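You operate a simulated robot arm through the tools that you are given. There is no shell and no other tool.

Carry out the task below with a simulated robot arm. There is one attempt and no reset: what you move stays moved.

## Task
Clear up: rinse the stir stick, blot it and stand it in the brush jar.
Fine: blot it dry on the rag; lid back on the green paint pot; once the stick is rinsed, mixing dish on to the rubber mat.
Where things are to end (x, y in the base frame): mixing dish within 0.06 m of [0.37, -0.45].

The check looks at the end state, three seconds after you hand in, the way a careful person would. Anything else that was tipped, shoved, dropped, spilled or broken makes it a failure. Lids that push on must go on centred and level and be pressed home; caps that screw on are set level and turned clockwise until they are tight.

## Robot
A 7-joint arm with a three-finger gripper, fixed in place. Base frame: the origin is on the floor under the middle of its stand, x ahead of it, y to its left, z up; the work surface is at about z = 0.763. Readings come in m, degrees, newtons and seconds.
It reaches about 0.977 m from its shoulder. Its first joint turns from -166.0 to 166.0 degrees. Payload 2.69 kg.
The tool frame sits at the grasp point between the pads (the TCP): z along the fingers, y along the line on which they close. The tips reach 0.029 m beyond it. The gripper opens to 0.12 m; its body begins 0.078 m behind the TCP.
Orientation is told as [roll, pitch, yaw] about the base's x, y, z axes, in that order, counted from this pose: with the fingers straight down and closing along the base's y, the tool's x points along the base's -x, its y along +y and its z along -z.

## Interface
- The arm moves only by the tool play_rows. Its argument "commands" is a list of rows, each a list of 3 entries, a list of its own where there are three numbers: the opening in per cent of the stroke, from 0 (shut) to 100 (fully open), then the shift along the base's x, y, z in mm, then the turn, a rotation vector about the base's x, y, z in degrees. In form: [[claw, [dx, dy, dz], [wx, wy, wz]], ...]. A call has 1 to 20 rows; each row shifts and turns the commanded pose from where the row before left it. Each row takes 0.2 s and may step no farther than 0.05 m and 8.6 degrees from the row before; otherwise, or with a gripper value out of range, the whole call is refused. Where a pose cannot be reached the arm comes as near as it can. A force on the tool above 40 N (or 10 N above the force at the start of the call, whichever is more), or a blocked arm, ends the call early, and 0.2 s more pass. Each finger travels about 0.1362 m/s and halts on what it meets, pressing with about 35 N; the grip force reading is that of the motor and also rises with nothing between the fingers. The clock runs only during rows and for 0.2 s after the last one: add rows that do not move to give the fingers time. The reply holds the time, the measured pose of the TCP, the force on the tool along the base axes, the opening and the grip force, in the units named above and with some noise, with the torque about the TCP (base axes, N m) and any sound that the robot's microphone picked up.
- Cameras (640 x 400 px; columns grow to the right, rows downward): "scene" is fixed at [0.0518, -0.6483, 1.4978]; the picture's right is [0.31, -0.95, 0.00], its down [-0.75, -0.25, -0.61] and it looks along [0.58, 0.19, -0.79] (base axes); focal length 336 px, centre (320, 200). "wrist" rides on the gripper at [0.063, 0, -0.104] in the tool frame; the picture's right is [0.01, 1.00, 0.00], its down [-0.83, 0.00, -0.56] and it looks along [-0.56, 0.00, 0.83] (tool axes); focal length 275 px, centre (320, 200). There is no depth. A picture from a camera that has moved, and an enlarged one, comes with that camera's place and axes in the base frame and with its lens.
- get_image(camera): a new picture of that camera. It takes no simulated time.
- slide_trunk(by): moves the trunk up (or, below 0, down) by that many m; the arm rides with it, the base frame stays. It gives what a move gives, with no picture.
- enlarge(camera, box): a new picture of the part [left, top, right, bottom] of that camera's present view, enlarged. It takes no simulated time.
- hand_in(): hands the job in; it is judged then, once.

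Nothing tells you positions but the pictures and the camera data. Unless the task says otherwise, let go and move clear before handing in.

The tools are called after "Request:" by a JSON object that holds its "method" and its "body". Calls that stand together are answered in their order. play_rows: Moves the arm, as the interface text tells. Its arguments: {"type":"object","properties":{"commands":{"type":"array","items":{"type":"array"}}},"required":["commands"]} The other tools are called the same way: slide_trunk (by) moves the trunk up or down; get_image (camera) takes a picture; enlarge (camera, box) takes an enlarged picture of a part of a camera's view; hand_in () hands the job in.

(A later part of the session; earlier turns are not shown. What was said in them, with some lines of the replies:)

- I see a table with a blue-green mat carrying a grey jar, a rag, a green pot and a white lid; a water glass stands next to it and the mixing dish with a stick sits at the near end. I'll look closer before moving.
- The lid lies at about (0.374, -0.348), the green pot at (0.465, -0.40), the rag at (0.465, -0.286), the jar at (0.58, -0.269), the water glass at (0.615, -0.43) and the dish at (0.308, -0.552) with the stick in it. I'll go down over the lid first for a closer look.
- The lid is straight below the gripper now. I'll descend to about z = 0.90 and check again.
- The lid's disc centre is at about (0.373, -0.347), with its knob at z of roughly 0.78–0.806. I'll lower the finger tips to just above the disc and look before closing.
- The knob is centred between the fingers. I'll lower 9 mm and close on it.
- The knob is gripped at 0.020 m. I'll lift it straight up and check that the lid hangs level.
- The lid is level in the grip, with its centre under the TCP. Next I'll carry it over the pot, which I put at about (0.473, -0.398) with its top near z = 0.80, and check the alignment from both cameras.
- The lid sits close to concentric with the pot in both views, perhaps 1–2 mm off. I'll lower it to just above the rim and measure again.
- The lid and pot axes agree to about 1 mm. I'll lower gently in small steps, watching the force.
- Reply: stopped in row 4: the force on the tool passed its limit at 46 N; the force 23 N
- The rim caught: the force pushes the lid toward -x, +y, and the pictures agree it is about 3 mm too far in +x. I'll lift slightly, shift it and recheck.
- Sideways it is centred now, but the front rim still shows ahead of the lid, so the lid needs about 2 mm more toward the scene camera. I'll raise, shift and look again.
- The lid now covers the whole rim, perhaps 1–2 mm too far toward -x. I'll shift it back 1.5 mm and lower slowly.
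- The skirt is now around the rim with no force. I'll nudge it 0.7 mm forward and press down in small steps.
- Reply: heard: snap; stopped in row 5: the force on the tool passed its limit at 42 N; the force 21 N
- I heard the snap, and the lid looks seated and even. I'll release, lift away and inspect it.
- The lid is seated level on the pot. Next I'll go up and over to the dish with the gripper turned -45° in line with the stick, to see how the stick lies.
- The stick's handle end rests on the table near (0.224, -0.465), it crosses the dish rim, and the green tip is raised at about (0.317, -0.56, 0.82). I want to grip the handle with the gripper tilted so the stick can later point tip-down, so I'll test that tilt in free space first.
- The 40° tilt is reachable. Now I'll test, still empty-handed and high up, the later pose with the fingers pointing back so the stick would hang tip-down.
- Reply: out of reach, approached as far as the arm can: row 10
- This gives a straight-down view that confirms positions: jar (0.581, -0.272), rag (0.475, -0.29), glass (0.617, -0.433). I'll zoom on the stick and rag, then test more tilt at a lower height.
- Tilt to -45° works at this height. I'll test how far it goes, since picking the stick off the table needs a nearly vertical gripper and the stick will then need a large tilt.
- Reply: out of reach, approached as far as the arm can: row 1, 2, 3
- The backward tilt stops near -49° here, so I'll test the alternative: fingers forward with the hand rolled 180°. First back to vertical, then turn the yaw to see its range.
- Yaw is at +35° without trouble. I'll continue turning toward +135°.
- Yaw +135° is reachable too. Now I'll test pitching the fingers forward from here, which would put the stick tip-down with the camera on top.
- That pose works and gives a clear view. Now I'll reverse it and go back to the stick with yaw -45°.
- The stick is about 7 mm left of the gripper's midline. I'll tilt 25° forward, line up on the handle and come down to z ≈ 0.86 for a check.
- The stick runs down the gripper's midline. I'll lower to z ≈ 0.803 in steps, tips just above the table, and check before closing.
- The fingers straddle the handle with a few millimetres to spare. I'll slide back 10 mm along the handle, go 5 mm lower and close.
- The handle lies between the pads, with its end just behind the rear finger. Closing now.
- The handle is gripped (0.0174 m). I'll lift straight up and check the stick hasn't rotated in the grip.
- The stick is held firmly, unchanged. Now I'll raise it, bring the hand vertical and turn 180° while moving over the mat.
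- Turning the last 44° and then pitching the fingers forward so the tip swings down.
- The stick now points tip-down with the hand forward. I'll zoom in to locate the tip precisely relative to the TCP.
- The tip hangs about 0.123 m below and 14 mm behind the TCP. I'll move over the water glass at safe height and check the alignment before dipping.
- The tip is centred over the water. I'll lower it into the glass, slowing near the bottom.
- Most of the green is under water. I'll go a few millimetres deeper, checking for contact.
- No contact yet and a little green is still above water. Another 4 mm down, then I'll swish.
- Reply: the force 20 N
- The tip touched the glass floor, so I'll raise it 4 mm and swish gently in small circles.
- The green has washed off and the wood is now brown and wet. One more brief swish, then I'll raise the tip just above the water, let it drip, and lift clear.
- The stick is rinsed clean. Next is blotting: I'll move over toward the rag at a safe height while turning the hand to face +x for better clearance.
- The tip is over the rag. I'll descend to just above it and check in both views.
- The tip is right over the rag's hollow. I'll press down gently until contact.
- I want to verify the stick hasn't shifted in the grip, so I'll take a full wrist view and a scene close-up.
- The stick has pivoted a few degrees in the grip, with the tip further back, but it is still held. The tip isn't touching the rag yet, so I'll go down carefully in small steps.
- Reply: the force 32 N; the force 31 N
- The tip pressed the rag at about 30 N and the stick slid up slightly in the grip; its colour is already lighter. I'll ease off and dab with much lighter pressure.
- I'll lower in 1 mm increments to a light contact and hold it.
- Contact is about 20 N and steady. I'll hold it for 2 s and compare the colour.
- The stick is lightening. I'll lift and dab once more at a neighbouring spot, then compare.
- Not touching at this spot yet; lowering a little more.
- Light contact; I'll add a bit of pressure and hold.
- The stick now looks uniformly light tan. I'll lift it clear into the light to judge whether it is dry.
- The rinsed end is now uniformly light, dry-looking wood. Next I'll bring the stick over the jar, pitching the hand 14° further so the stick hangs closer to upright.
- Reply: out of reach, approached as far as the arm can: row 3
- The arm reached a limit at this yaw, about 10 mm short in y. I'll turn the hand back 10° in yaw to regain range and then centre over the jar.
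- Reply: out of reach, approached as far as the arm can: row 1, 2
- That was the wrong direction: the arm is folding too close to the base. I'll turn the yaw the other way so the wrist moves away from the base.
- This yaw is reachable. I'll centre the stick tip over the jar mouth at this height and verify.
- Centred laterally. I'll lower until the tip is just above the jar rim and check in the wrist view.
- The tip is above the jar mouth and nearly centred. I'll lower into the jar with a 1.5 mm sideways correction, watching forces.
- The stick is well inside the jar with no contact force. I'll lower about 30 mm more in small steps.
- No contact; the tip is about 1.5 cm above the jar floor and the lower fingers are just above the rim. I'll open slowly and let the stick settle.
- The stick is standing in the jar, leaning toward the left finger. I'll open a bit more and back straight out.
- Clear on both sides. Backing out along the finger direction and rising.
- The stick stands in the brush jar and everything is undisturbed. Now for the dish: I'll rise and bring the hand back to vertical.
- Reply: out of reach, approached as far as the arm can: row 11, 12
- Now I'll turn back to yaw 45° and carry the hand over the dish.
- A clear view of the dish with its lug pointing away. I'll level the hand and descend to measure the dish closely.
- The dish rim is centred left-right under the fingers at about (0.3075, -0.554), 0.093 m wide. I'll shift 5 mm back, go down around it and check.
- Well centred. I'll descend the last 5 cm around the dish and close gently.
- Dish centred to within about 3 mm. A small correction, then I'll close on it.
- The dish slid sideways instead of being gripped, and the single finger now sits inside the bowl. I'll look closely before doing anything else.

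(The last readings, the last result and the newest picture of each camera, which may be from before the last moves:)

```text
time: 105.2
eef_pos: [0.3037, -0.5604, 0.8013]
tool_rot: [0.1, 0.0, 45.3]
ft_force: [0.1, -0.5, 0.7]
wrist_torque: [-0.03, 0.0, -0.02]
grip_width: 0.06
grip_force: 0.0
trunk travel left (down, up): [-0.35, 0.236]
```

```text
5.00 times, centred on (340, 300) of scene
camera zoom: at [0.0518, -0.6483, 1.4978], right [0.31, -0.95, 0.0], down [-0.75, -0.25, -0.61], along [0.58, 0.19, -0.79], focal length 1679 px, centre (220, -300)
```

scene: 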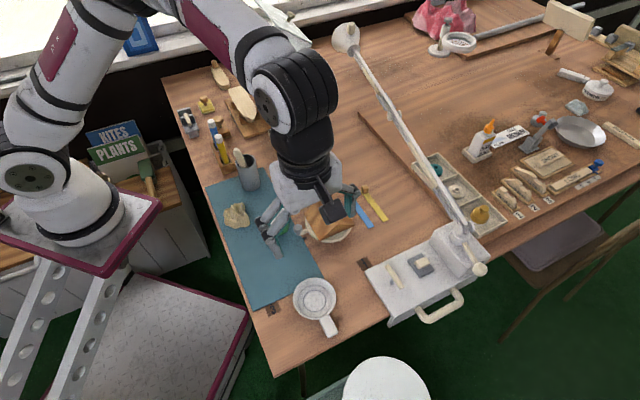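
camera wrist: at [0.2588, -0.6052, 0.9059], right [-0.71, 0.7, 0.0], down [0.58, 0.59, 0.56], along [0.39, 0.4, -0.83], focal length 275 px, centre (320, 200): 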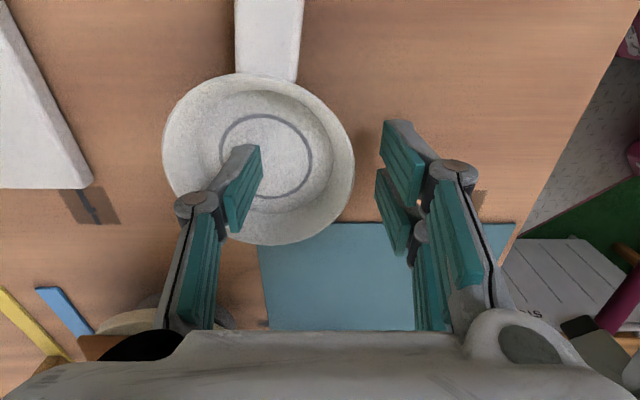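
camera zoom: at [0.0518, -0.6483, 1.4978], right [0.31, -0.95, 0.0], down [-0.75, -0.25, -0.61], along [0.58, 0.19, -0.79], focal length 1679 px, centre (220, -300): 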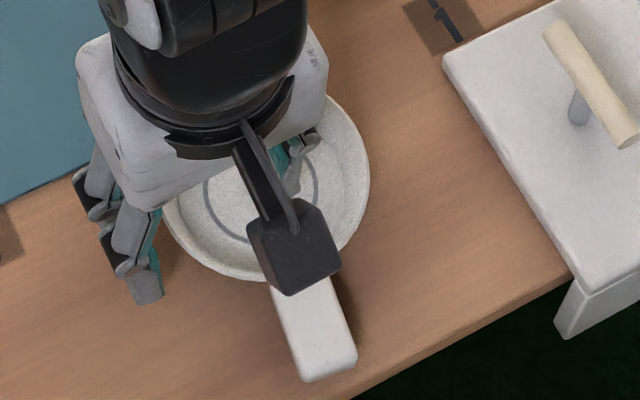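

The dish is level and undamaged, just shifted about 3 cm. I'll raise out of it, then grip the dish by its flat lug instead, which has parallel sides.

Request:
{"method": "play_rows", "body": {"commands": [[50, [0, 0, 20], [0, 0, 0]], [50, [0, 0, 35], [0, 0, 0]], [50, [0, 0, 40], [0, 0, 0]], [50, [-20, -25, 25], [0, 0, -4.3]], [45, [-14, -25, 10], [0, 0, -4.2]], [45, [0, 0, 0], [0, 0, 0]]]}}

Request:
{"method": "get_image", "body": {"camera": "wrist"}}

Request:
{"method": "enlarge", "body": {"camera": "scene", "box": [290, 260, 390, 350]}}

```text
time: 106.5
eef_pos: [0.2725, -0.6106, 0.9327]
tool_rot: [0.0, 0.1, 36.8]
ft_force: [-0.3, -0.2, -0.4]
wrist_torque: [0.0, -0.01, 0.03]
grip_width: 0.0538
grip_force: 0.0
trunk travel left (down, up): [-0.35, 0.236]
```

```text
taken
camera wrist: at [0.2209, -0.6497, 1.0362], right [-0.6, 0.8, 0.0], down [0.66, 0.5, 0.56], along [0.44, 0.33, -0.83], focal length 275 px, centre (320, 200)
```

wrist: 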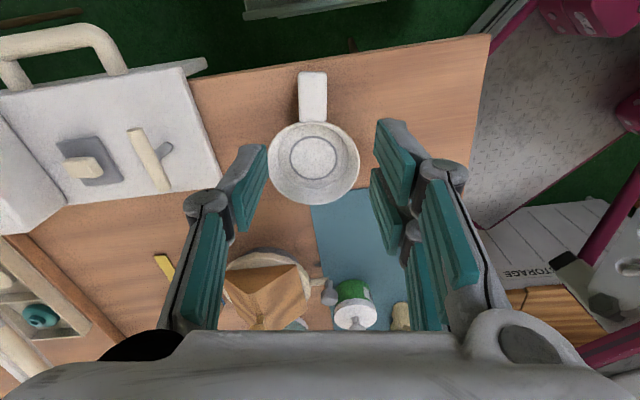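

```text
4.44 times, centred on (340, 305) of scene
camera zoom: at [0.0518, -0.6483, 1.4978], right [0.31, -0.95, 0.0], down [-0.75, -0.25, -0.61], along [0.58, 0.19, -0.79], focal length 1492 px, centre (231, -267)
```

zoom: 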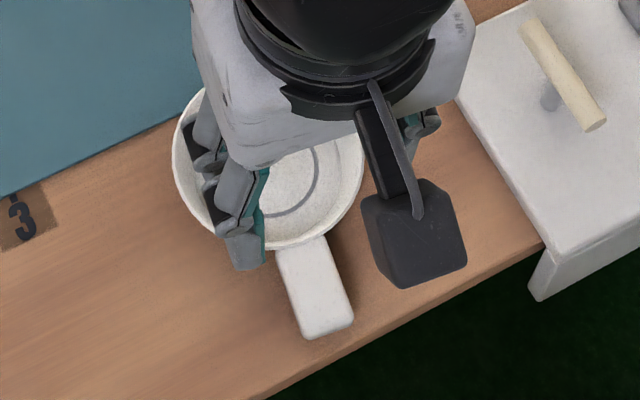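

The lug runs from about (0.291, -0.606) to (0.257, -0.630). I'll centre over its outer part, lower around it and check.

Request:
{"method": "play_rows", "body": {"commands": [[45, [-7, -12.5, -25], [0, 0, -1.5]], [45, [0, 0, -35], [0, 0, 0]], [45, [0, 0, -20], [0, 0, 0]], [45, [0, 0, 0], [0, 0, 0]]]}}

Request:
{"method": "get_image", "body": {"camera": "wrist"}}

Request:
{"method": "enlarge", "body": {"camera": "scene", "box": [290, 260, 390, 350]}}

```text
time: 107.5
eef_pos: [0.2639, -0.6218, 0.8528]
tool_rot: [0.0, -0.1, 35.2]
ft_force: [0.6, 0.7, -0.5]
wrist_torque: [-0.03, 0.0, -0.03]
grip_width: 0.0542
grip_force: 0.1
trunk travel left (down, up): [-0.35, 0.236]
```

```text
taken
camera wrist: at [0.2125, -0.6584, 0.9568], right [-0.58, 0.81, 0.0], down [0.68, 0.48, 0.56], along [0.45, 0.32, -0.83], focal length 275 px, centre (320, 200)
```

wrist: 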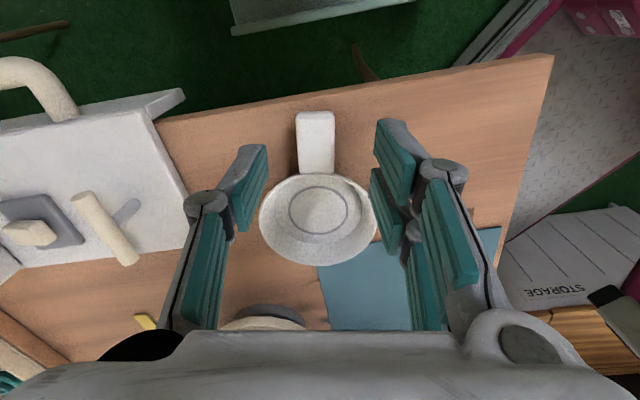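

```text
4.44 times, centred on (340, 305) of scene
camera zoom: at [0.0518, -0.6483, 1.4978], right [0.31, -0.95, 0.0], down [-0.75, -0.25, -0.61], along [0.58, 0.19, -0.79], focal length 1492 px, centre (231, -267)
```

zoom: 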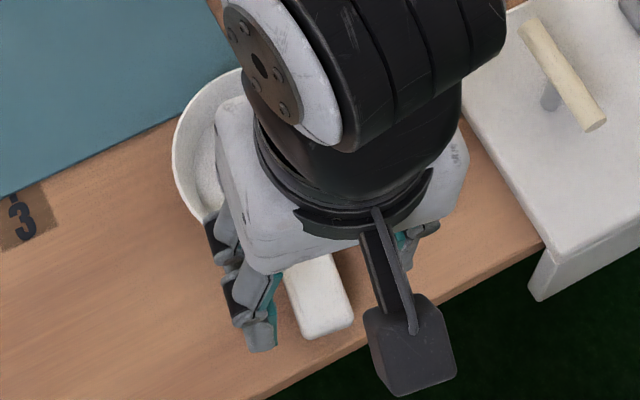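

The lug is between the fingers. A small shift inward, then I'll lower to just above the table and close on it.

Request:
{"method": "play_rows", "body": {"commands": [[45, [5, 0, -20], [0, 0, 0]], [45, [0, 0, -20], [0, 0, 0]], [45, [0, 0, -14], [0, 0, 0]], [45, [0, 0, 0], [0, 0, 0]]]}}

Request:
{"method": "get_image", "body": {"camera": "wrist"}}

```text
time: 108.5
eef_pos: [0.2681, -0.6215, 0.7996]
tool_rot: [0.0, 0.1, 35.3]
ft_force: [-0.5, -0.5, 0.3]
wrist_torque: [-0.02, 0.01, 0.0]
grip_width: 0.054
grip_force: 0.0
trunk travel left (down, up): [-0.35, 0.236]
```

```text
taken
camera wrist: at [0.217, -0.6584, 0.9019], right [-0.58, 0.81, 0.0], down [0.68, 0.48, 0.55], along [0.45, 0.32, -0.83], focal length 275 px, centre (320, 200)
```

wrist: 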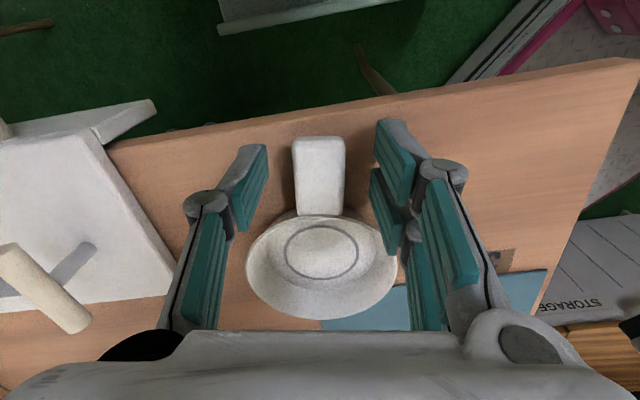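

The lug lies between the pads and the far finger just clears the bowl. Closing on the lug.

Request:
{"method": "play_rows", "body": {"commands": [[36, [0, 0, 0], [0, 0, 0]], [28, [0, 0, 0], [0, 0, 0]], [20, [0, 0, 0], [0, 0, 0]], [10, [0, 0, 0], [0, 0, 0]], [0, [0, 0, 0], [0, 0, 0]], [0, [0, 0, 0], [0, 0, 0]]]}}

Request:
{"method": "get_image", "body": {"camera": "wrist"}}

Request:
{"method": "enlarge", "body": {"camera": "scene", "box": [290, 260, 390, 350]}}

```text
time: 110.0
eef_pos: [0.2693, -0.621, 0.7983]
tool_rot: [0.0, 0.1, 35.3]
ft_force: [0.6, -0.3, 0.9]
wrist_torque: [0.04, 0.04, 0.03]
grip_width: 0.0254
grip_force: 35.1
trunk travel left (down, up): [-0.35, 0.236]
```

```text
taken
camera wrist: at [0.2172, -0.6584, 0.9022], right [-0.58, 0.81, 0.0], down [0.68, 0.48, 0.56], along [0.45, 0.32, -0.83], focal length 275 px, centre (320, 200)
```

wrist: 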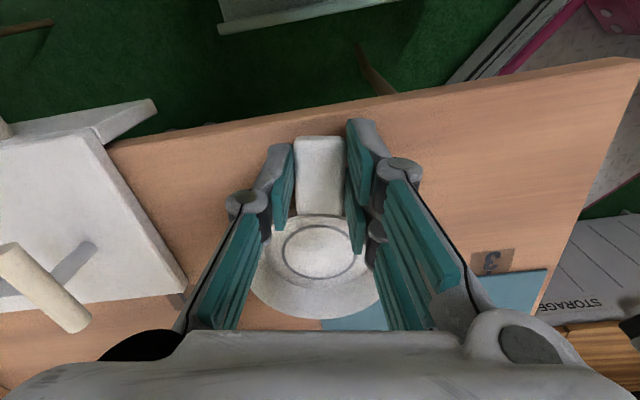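

```text
4.44 times, centred on (340, 305) of scene
camera zoom: at [0.0518, -0.6483, 1.4978], right [0.31, -0.95, 0.0], down [-0.75, -0.25, -0.61], along [0.58, 0.19, -0.79], focal length 1492 px, centre (231, -267)
```

zoom: 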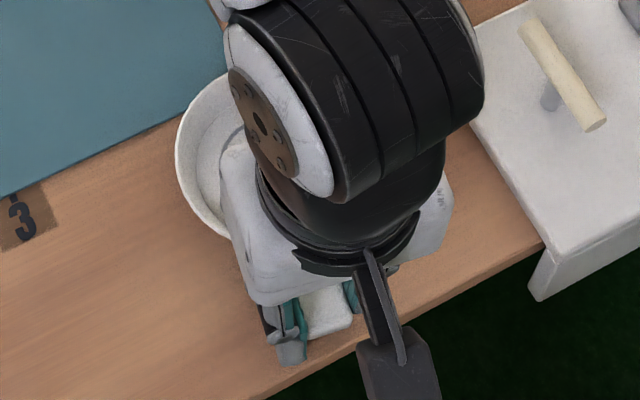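

The lug is firmly gripped (0.0254 m). I'll lift slowly and check that the dish stays level.

Request:
{"method": "play_rows", "body": {"commands": [[0, [0, 0, 5], [0, 0, 0]], [0, [0, 0, 10], [0, 0, 0]], [0, [0, 0, 15], [0, 0, 0]], [0, [0, 0, 10], [0, 0, 0]], [0, [0, 0, 0], [0, 0, 0]]]}}

Request:
{"method": "get_image", "body": {"camera": "wrist"}}

Request:
{"method": "enlarge", "body": {"camera": "scene", "box": [290, 240, 390, 350]}}

```text
time: 111.2
eef_pos: [0.267, -0.6234, 0.8375]
tool_rot: [0.0, 0.1, 35.3]
ft_force: [0.1, -0.4, -1.3]
wrist_torque: [-0.03, 0.07, 0.01]
grip_width: 0.0253
grip_force: 35.2
trunk travel left (down, up): [-0.35, 0.236]
```

```text
taken
camera wrist: at [0.2167, -0.6597, 0.9423], right [-0.58, 0.81, 0.0], down [0.68, 0.48, 0.56], along [0.45, 0.32, -0.83], focal length 275 px, centre (320, 200)
```

wrist: 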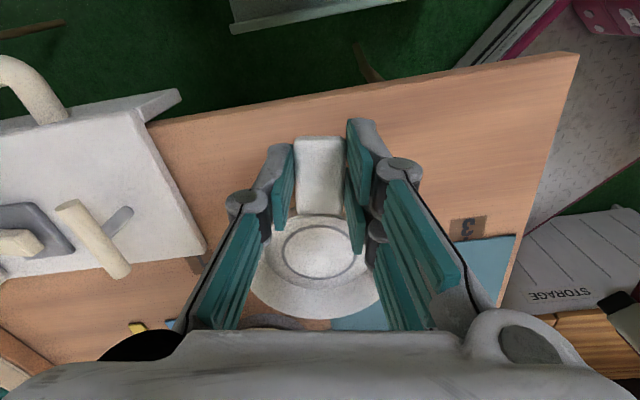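

```text
3.64 times, centred on (340, 295) of scene
camera zoom: at [0.0518, -0.6483, 1.4978], right [0.31, -0.95, 0.0], down [-0.75, -0.25, -0.61], along [0.58, 0.19, -0.79], focal length 1221 px, centre (247, -146)
```

zoom: 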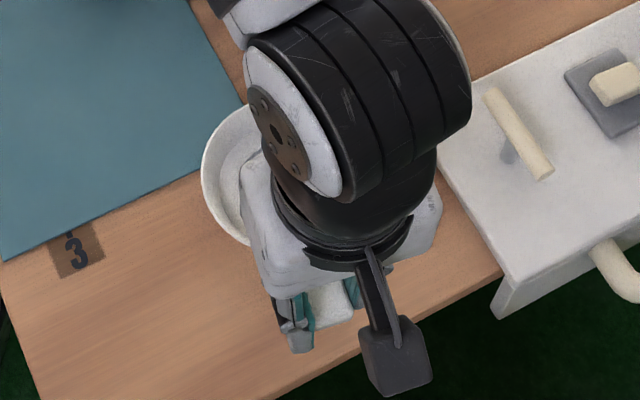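

The dish hangs level, unchanged in the grip. I'll carry it over the mat toward (0.374, -0.441).

Request:
{"method": "play_rows", "body": {"commands": [[0, [6, 16, 5], [0, 0, 0]], [0, [10, 27, 0], [0, 0, 0]], [0, [13, 35, 0], [0, 0, 0]], [0, [12, 32, 0], [0, 0, 0]], [0, [8, 22, 0], [0, 0, 0]], [0, [4, 10, 0], [0, 0, 0]], [0, [0, 0, 0], [0, 0, 0]]]}}

Request:
{"method": "get_image", "body": {"camera": "wrist"}}

Request:
{"method": "get_image", "body": {"camera": "scene"}}

```text
time: 112.8
eef_pos: [0.3202, -0.4798, 0.8435]
tool_rot: [-0.1, 0.1, 35.3]
ft_force: [0.9, -0.3, -1.0]
wrist_torque: [-0.05, 0.02, -0.01]
grip_width: 0.0253
grip_force: 35.6
trunk travel left (down, up): [-0.35, 0.236]
```

```text
taken
camera wrist: at [0.2686, -0.5169, 0.9471], right [-0.58, 0.81, 0.0], down [0.68, 0.48, 0.56], along [0.45, 0.32, -0.83], focal length 275 px, centre (320, 200)
```

wrist: 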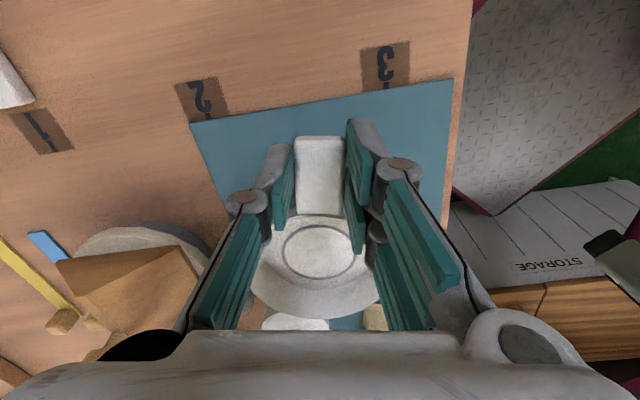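

```text
taken
```

scene: 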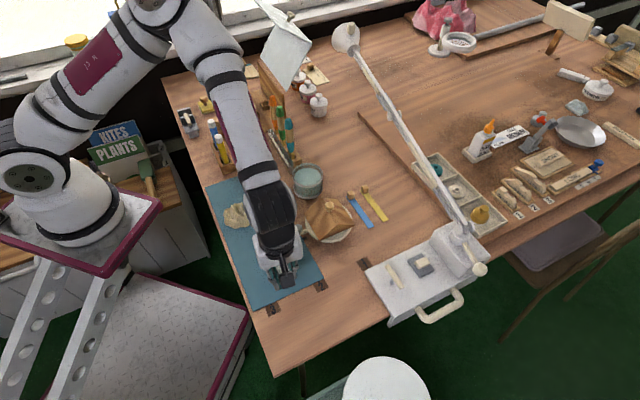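

The dish is over the mat, with about 3 cm of clearance from the pot. I'll lower it gently onto the mat.

Request:
{"method": "play_rows", "body": {"commands": [[0, [0, 0, -15], [0, 0, 0]], [0, [0, 0, -15], [0, 0, 0]], [0, [0, 0, -8], [0, 0, 0]], [0, [0, 0, 0], [0, 0, 0]]]}}

Request:
{"method": "play_rows", "body": {"commands": [[0, [0, 0, -2], [0, 0, 0]], [0, [0, 0, -1], [0, 0, 0]], [0, [0, 0, 0], [0, 0, 0]]]}}

Request:
{"method": "get_image", "body": {"camera": "wrist"}}

```text
time: 113.8
eef_pos: [0.319, -0.4795, 0.8063]
tool_rot: [-0.1, 0.1, 35.3]
ft_force: [0.0, -0.4, -1.0]
wrist_torque: [0.0, 0.06, 0.01]
grip_width: 0.0254
grip_force: 35.0
trunk travel left (down, up): [-0.35, 0.236]
```

```text
time: 114.5
eef_pos: [0.3202, -0.4799, 0.8025]
tool_rot: [-0.2, 0.2, 35.3]
ft_force: [0.5, 0.7, -1.1]
wrist_torque: [-0.04, 0.04, 0.01]
grip_width: 0.0256
grip_force: 35.4
trunk travel left (down, up): [-0.35, 0.236]
```

```text
taken
camera wrist: at [0.2687, -0.5176, 0.9062], right [-0.58, 0.81, 0.0], down [0.68, 0.48, 0.56], along [0.45, 0.32, -0.83], focal length 275 px, centre (320, 200)
```

wrist: 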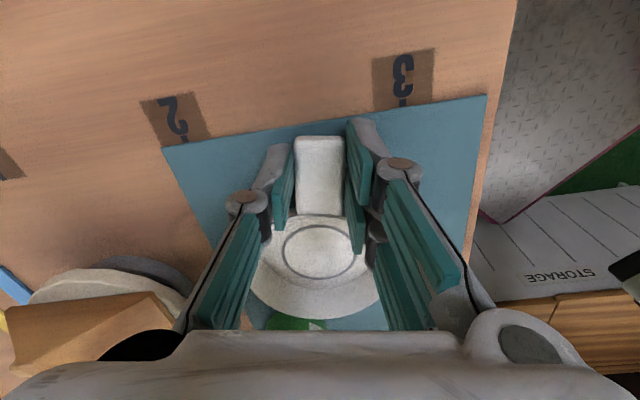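

Not touching yet; lowering in 1 mm steps.

Request:
{"method": "play_rows", "body": {"commands": [[0, [0, 0, -1], [0, 0, 0]], [0, [0, 0, 0], [0, 0, 0]]]}}

Request:
{"method": "play_rows", "body": {"commands": [[0, [0, 0, -1], [0, 0, 0]], [0, [0, 0, 0], [0, 0, 0]]]}}

```text
time: 115.2
eef_pos: [0.3216, -0.4807, 0.802]
tool_rot: [-0.1, 0.0, 35.2]
ft_force: [0.4, 1.1, 2.2]
wrist_torque: [0.2, -0.05, 0.04]
grip_width: 0.0255
grip_force: 35.0
trunk travel left (down, up): [-0.35, 0.236]
```

```text
time: 115.8
eef_pos: [0.3214, -0.482, 0.8004]
tool_rot: [-0.1, 0.1, 35.3]
ft_force: [1.1, 1.9, 15.4]
wrist_torque: [0.59, -0.55, 0.08]
grip_width: 0.025
grip_force: 34.7
trunk travel left (down, up): [-0.35, 0.236]
```

The dish is on the mat. I'll relieve the pressure and open the fingers.

Request:
{"method": "play_rows", "body": {"commands": [[0, [0, 0, 1], [0, 0, 0]], [0, [0, 0, 0], [0, 0, 0]], [24, [0, 0, 0], [0, 0, 0]], [28, [0, 0, 0], [0, 0, 0]], [34, [0, 0, 0], [0, 0, 0]], [40, [0, 0, 0], [0, 0, 0]], [40, [0, 0, 0], [0, 0, 0]]]}}

Request:
{"method": "get_image", "body": {"camera": "wrist"}}

```text
time: 117.3
eef_pos: [0.3196, -0.4811, 0.8011]
tool_rot: [-0.1, 0.1, 35.3]
ft_force: [0.5, -0.1, 0.0]
wrist_torque: [0.02, 0.0, -0.01]
grip_width: 0.0481
grip_force: 0.0
trunk travel left (down, up): [-0.35, 0.236]
```

```text
taken
camera wrist: at [0.269, -0.5178, 0.9051], right [-0.58, 0.81, 0.0], down [0.68, 0.48, 0.56], along [0.45, 0.32, -0.83], focal length 275 px, centre (320, 200)
```

wrist: 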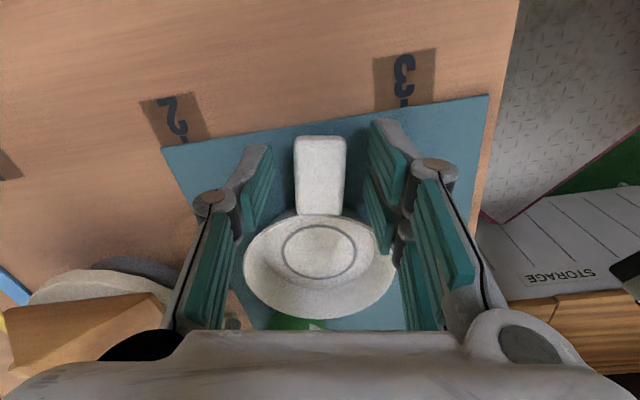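

Released; the dish sits level on the mat. Lifting straight up and clear for a full inspection.

Request:
{"method": "play_rows", "body": {"commands": [[40, [0, 0, 15], [0, 0, 0]], [40, [0, 0, 30], [0, 0, 0]], [40, [0, 0, 45], [0, 0, 0]], [40, [0, 0, 45], [0, 0, 0]], [40, [-10, 20, 45], [0, 0, 0]], [40, [-20, 30, 30], [0, 0, 0]], [40, [-20, 40, 10], [0, 0, 0]], [40, [-20, 40, 0], [0, 0, 0]], [40, [0, 0, 0], [0, 0, 0]]]}}

Request:
{"method": "get_image", "body": {"camera": "scene"}}

Request:
{"method": "enlarge", "body": {"camera": "scene", "box": [200, 140, 350, 320]}}

Request:
{"method": "get_image", "body": {"camera": "wrist"}}

```text
refused: row 5 steps farther than a row can; nothing moved
```

```text
taken
```

scene: 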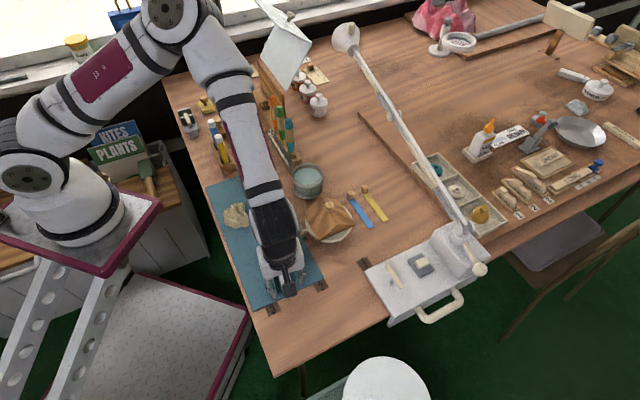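

```text
2.22 times, centred on (275, 230) of scene
camera zoom: at [0.0518, -0.6483, 1.4978], right [0.31, -0.95, 0.0], down [-0.75, -0.25, -0.61], along [0.58, 0.19, -0.79], focal length 746 px, centre (420, 133)
```

zoom: 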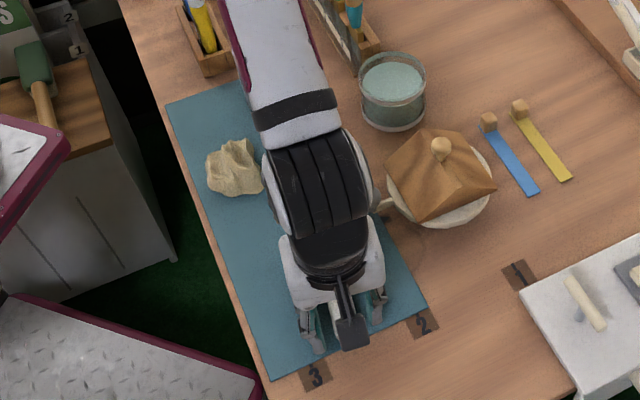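

```text
taken
camera wrist: at [0.269, -0.5178, 0.9051], right [-0.58, 0.81, 0.0], down [0.68, 0.48, 0.56], along [0.45, 0.32, -0.83], focal length 275 px, centre (320, 200)
```

wrist: 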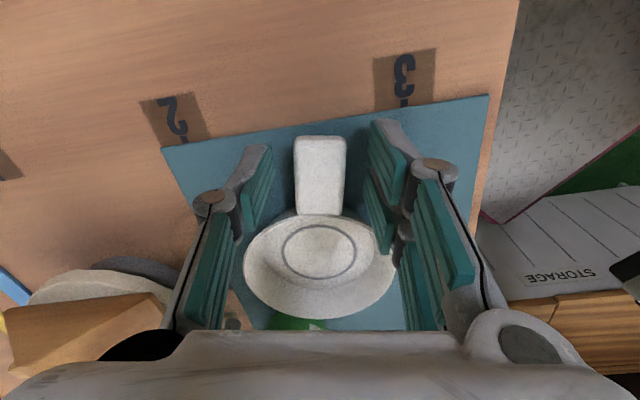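

That call was refused for one overlong step, so nothing moved. I'll redo the lift with shorter rows.

Request:
{"method": "play_rows", "body": {"commands": [[40, [0, 0, 15], [0, 0, 0]], [40, [0, 0, 30], [0, 0, 0]], [40, [0, 0, 40], [0, 0, 0]], [40, [0, 0, 40], [0, 0, 0]], [40, [0, 0, 40], [0, 0, 0]], [40, [0, 0, 40], [0, 0, 0]], [40, [-20, 30, 20], [0, 0, 0]], [40, [-20, 35, 10], [0, 0, 0]], [40, [-20, 35, 0], [0, 0, 0]], [40, [0, 0, 0], [0, 0, 0]]]}}

Request:
{"method": "get_image", "body": {"camera": "scene"}}

Request:
{"method": "enlarge", "body": {"camera": "scene", "box": [200, 140, 350, 320]}}

Request:
{"method": "get_image", "body": {"camera": "wrist"}}

```text
time: 119.5
eef_pos: [0.261, -0.3807, 1.037]
tool_rot: [0.0, -0.1, 35.3]
ft_force: [-0.3, -0.4, 0.1]
wrist_torque: [0.02, 0.02, 0.0]
grip_width: 0.0478
grip_force: 0.1
trunk travel left (down, up): [-0.35, 0.236]
```

```text
taken
```

scene: 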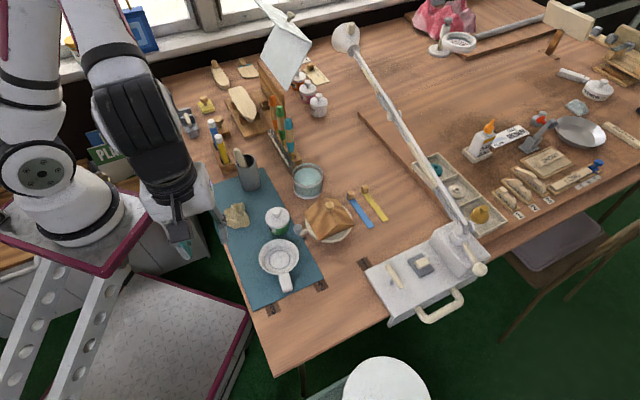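

```text
2.22 times, centred on (275, 230) of scene
camera zoom: at [0.0518, -0.6483, 1.4978], right [0.31, -0.95, 0.0], down [-0.75, -0.25, -0.61], along [0.58, 0.19, -0.79], focal length 746 px, centre (420, 133)
```

zoom: 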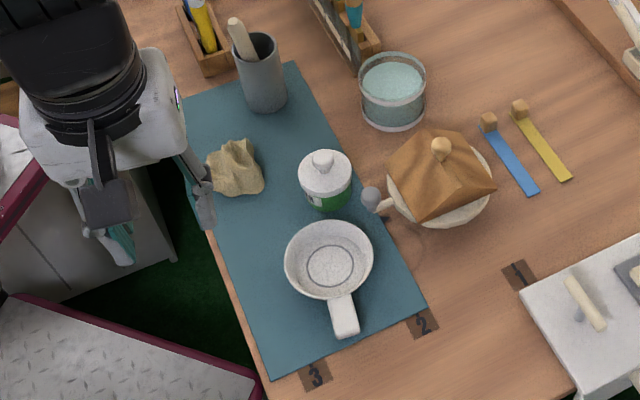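

```text
taken
camera wrist: at [0.21, -0.4169, 1.1405], right [-0.58, 0.81, 0.0], down [0.68, 0.48, 0.56], along [0.45, 0.32, -0.83], focal length 275 px, centre (320, 200)
```

wrist: 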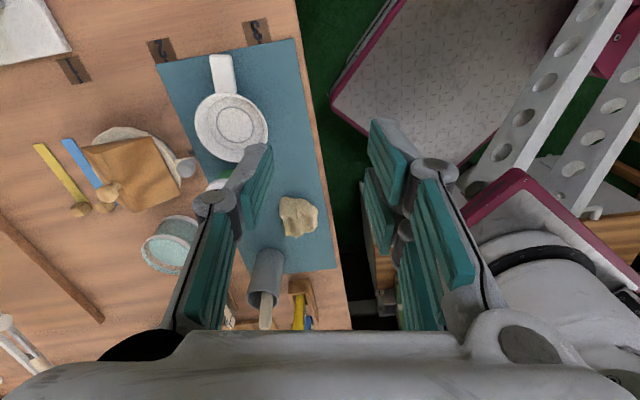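

The dish now sits on the mat at about (0.378, -0.44), the lid is on the pot, and the stick is in the jar. I'll zoom in for a final check of details.

Request:
{"method": "enlarge", "body": {"camera": "scene", "box": [220, 140, 280, 200]}}

Request:
{"method": "enlarge", "body": {"camera": "scene", "box": [240, 190, 320, 300]}}

Request:
{"method": "enlarge", "body": {"camera": "scene", "box": [160, 80, 340, 200]}}

```text
6.67 times, centred on (250, 170) of scene
camera zoom: at [0.0518, -0.6483, 1.4978], right [0.31, -0.95, 0.0], down [-0.75, -0.25, -0.61], along [0.58, 0.19, -0.79], focal length 2238 px, centre (787, 400)
```

zoom: 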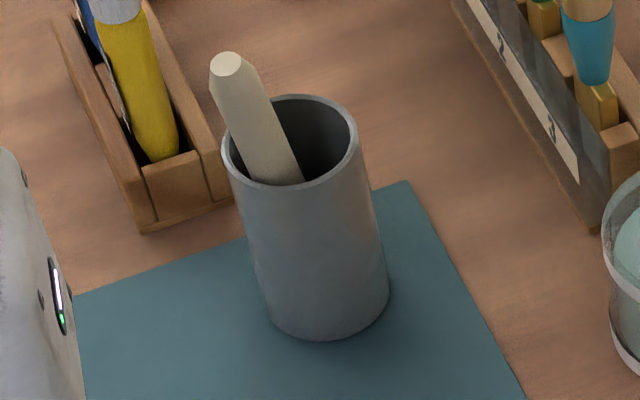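

```text
3.64 times, centred on (280, 245) of scene
camera zoom: at [0.0518, -0.6483, 1.4978], right [0.31, -0.95, 0.0], down [-0.75, -0.25, -0.61], along [0.58, 0.19, -0.79], focal length 1221 px, centre (466, 36)
```

zoom: 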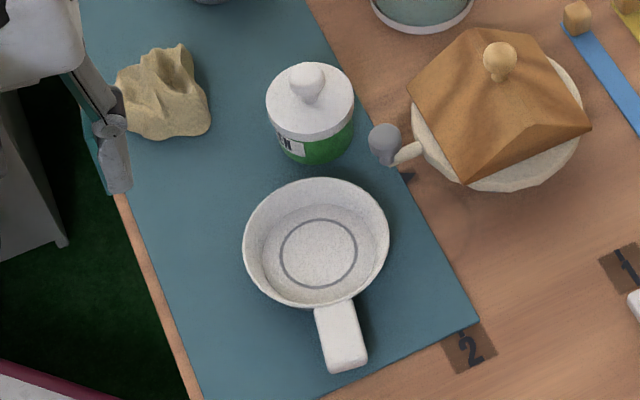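

```text
3.33 times, centred on (250, 140) of scene
camera zoom: at [0.0518, -0.6483, 1.4978], right [0.31, -0.95, 0.0], down [-0.75, -0.25, -0.61], along [0.58, 0.19, -0.79], focal length 1119 px, centre (553, 400)
```

zoom: 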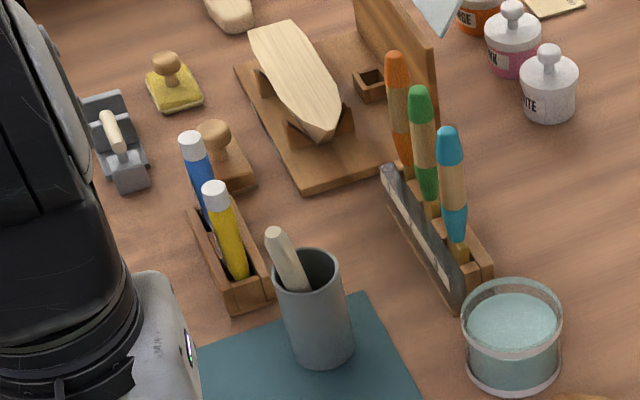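

Everything looks in order. As a last check, I'll compare the green pot's lid seating with that of the other lidded pots.

Request:
{"method": "enlarge", "body": {"camera": "scene", "box": [290, 75, 335, 120]}}

Request:
{"method": "enlarge", "body": {"camera": "scene", "box": [258, 198, 300, 240]}}

```text
8.89 times, centred on (312, 98) of scene
camera zoom: at [0.0518, -0.6483, 1.4978], right [0.31, -0.95, 0.0], down [-0.75, -0.25, -0.61], along [0.58, 0.19, -0.79], focal length 2985 px, centre (387, 1111)
```

zoom: 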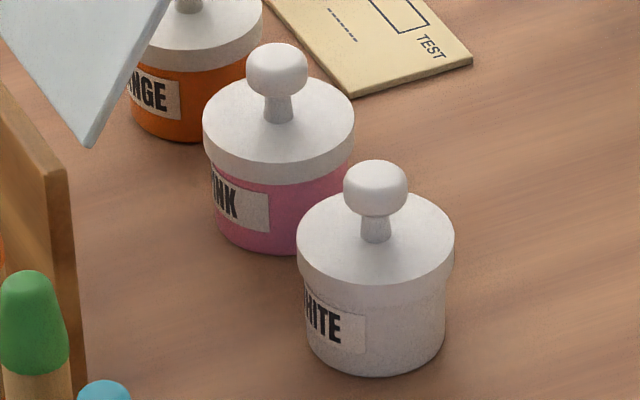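

```text
9.52 times, centred on (279, 219) of scene
camera zoom: at [0.0518, -0.6483, 1.4978], right [0.31, -0.95, 0.0], down [-0.75, -0.25, -0.61], along [0.58, 0.19, -0.79], focal length 3198 px, centre (710, 19)
```

zoom: 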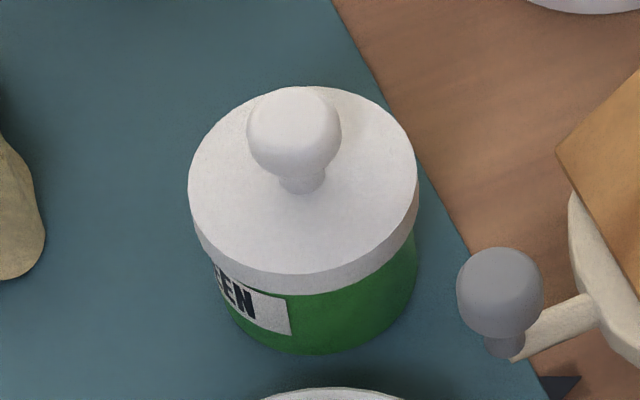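

The green pot's lid sits level, with its skirt just above the label as on the other pots. The stick stands in the jar, the dish is on the mat within 2 cm of its target, and the arm is clear, so I'm handing in.

Request:
{"method": "hand_in", "body": {}}

```text
The job is handed in.
```

I rinsed the stir stick, blotted it and stood it in the brush jar, and I've handed the job in. I don't have the check's result.

- **Stick:** the green paint came off in the water glass and the wood changed from dark brown to light tan on the rag. I judged it dry by colour only. It leans in the grey jar on the mat.
- **Green paint pot:** the lid snapped on, and it looks centred and level next to the other lidded pots.
- **Mixing dish:** it is level on the rubber mat at about (0.378, -0.44), roughly 1.4 cm from the target. I moved it after the stick was rinsed.

- **Dish slipped once:** my first grip on it failed. It slid about 3 cm along the table without tipping, and I then moved it by its flat handle.
- **Stick pressed too hard on the rag:** it slid about 1 cm in the grip before I eased off.

In the last pictures nothing else looked moved, spilled or damaged, and the arm was clear of the table.
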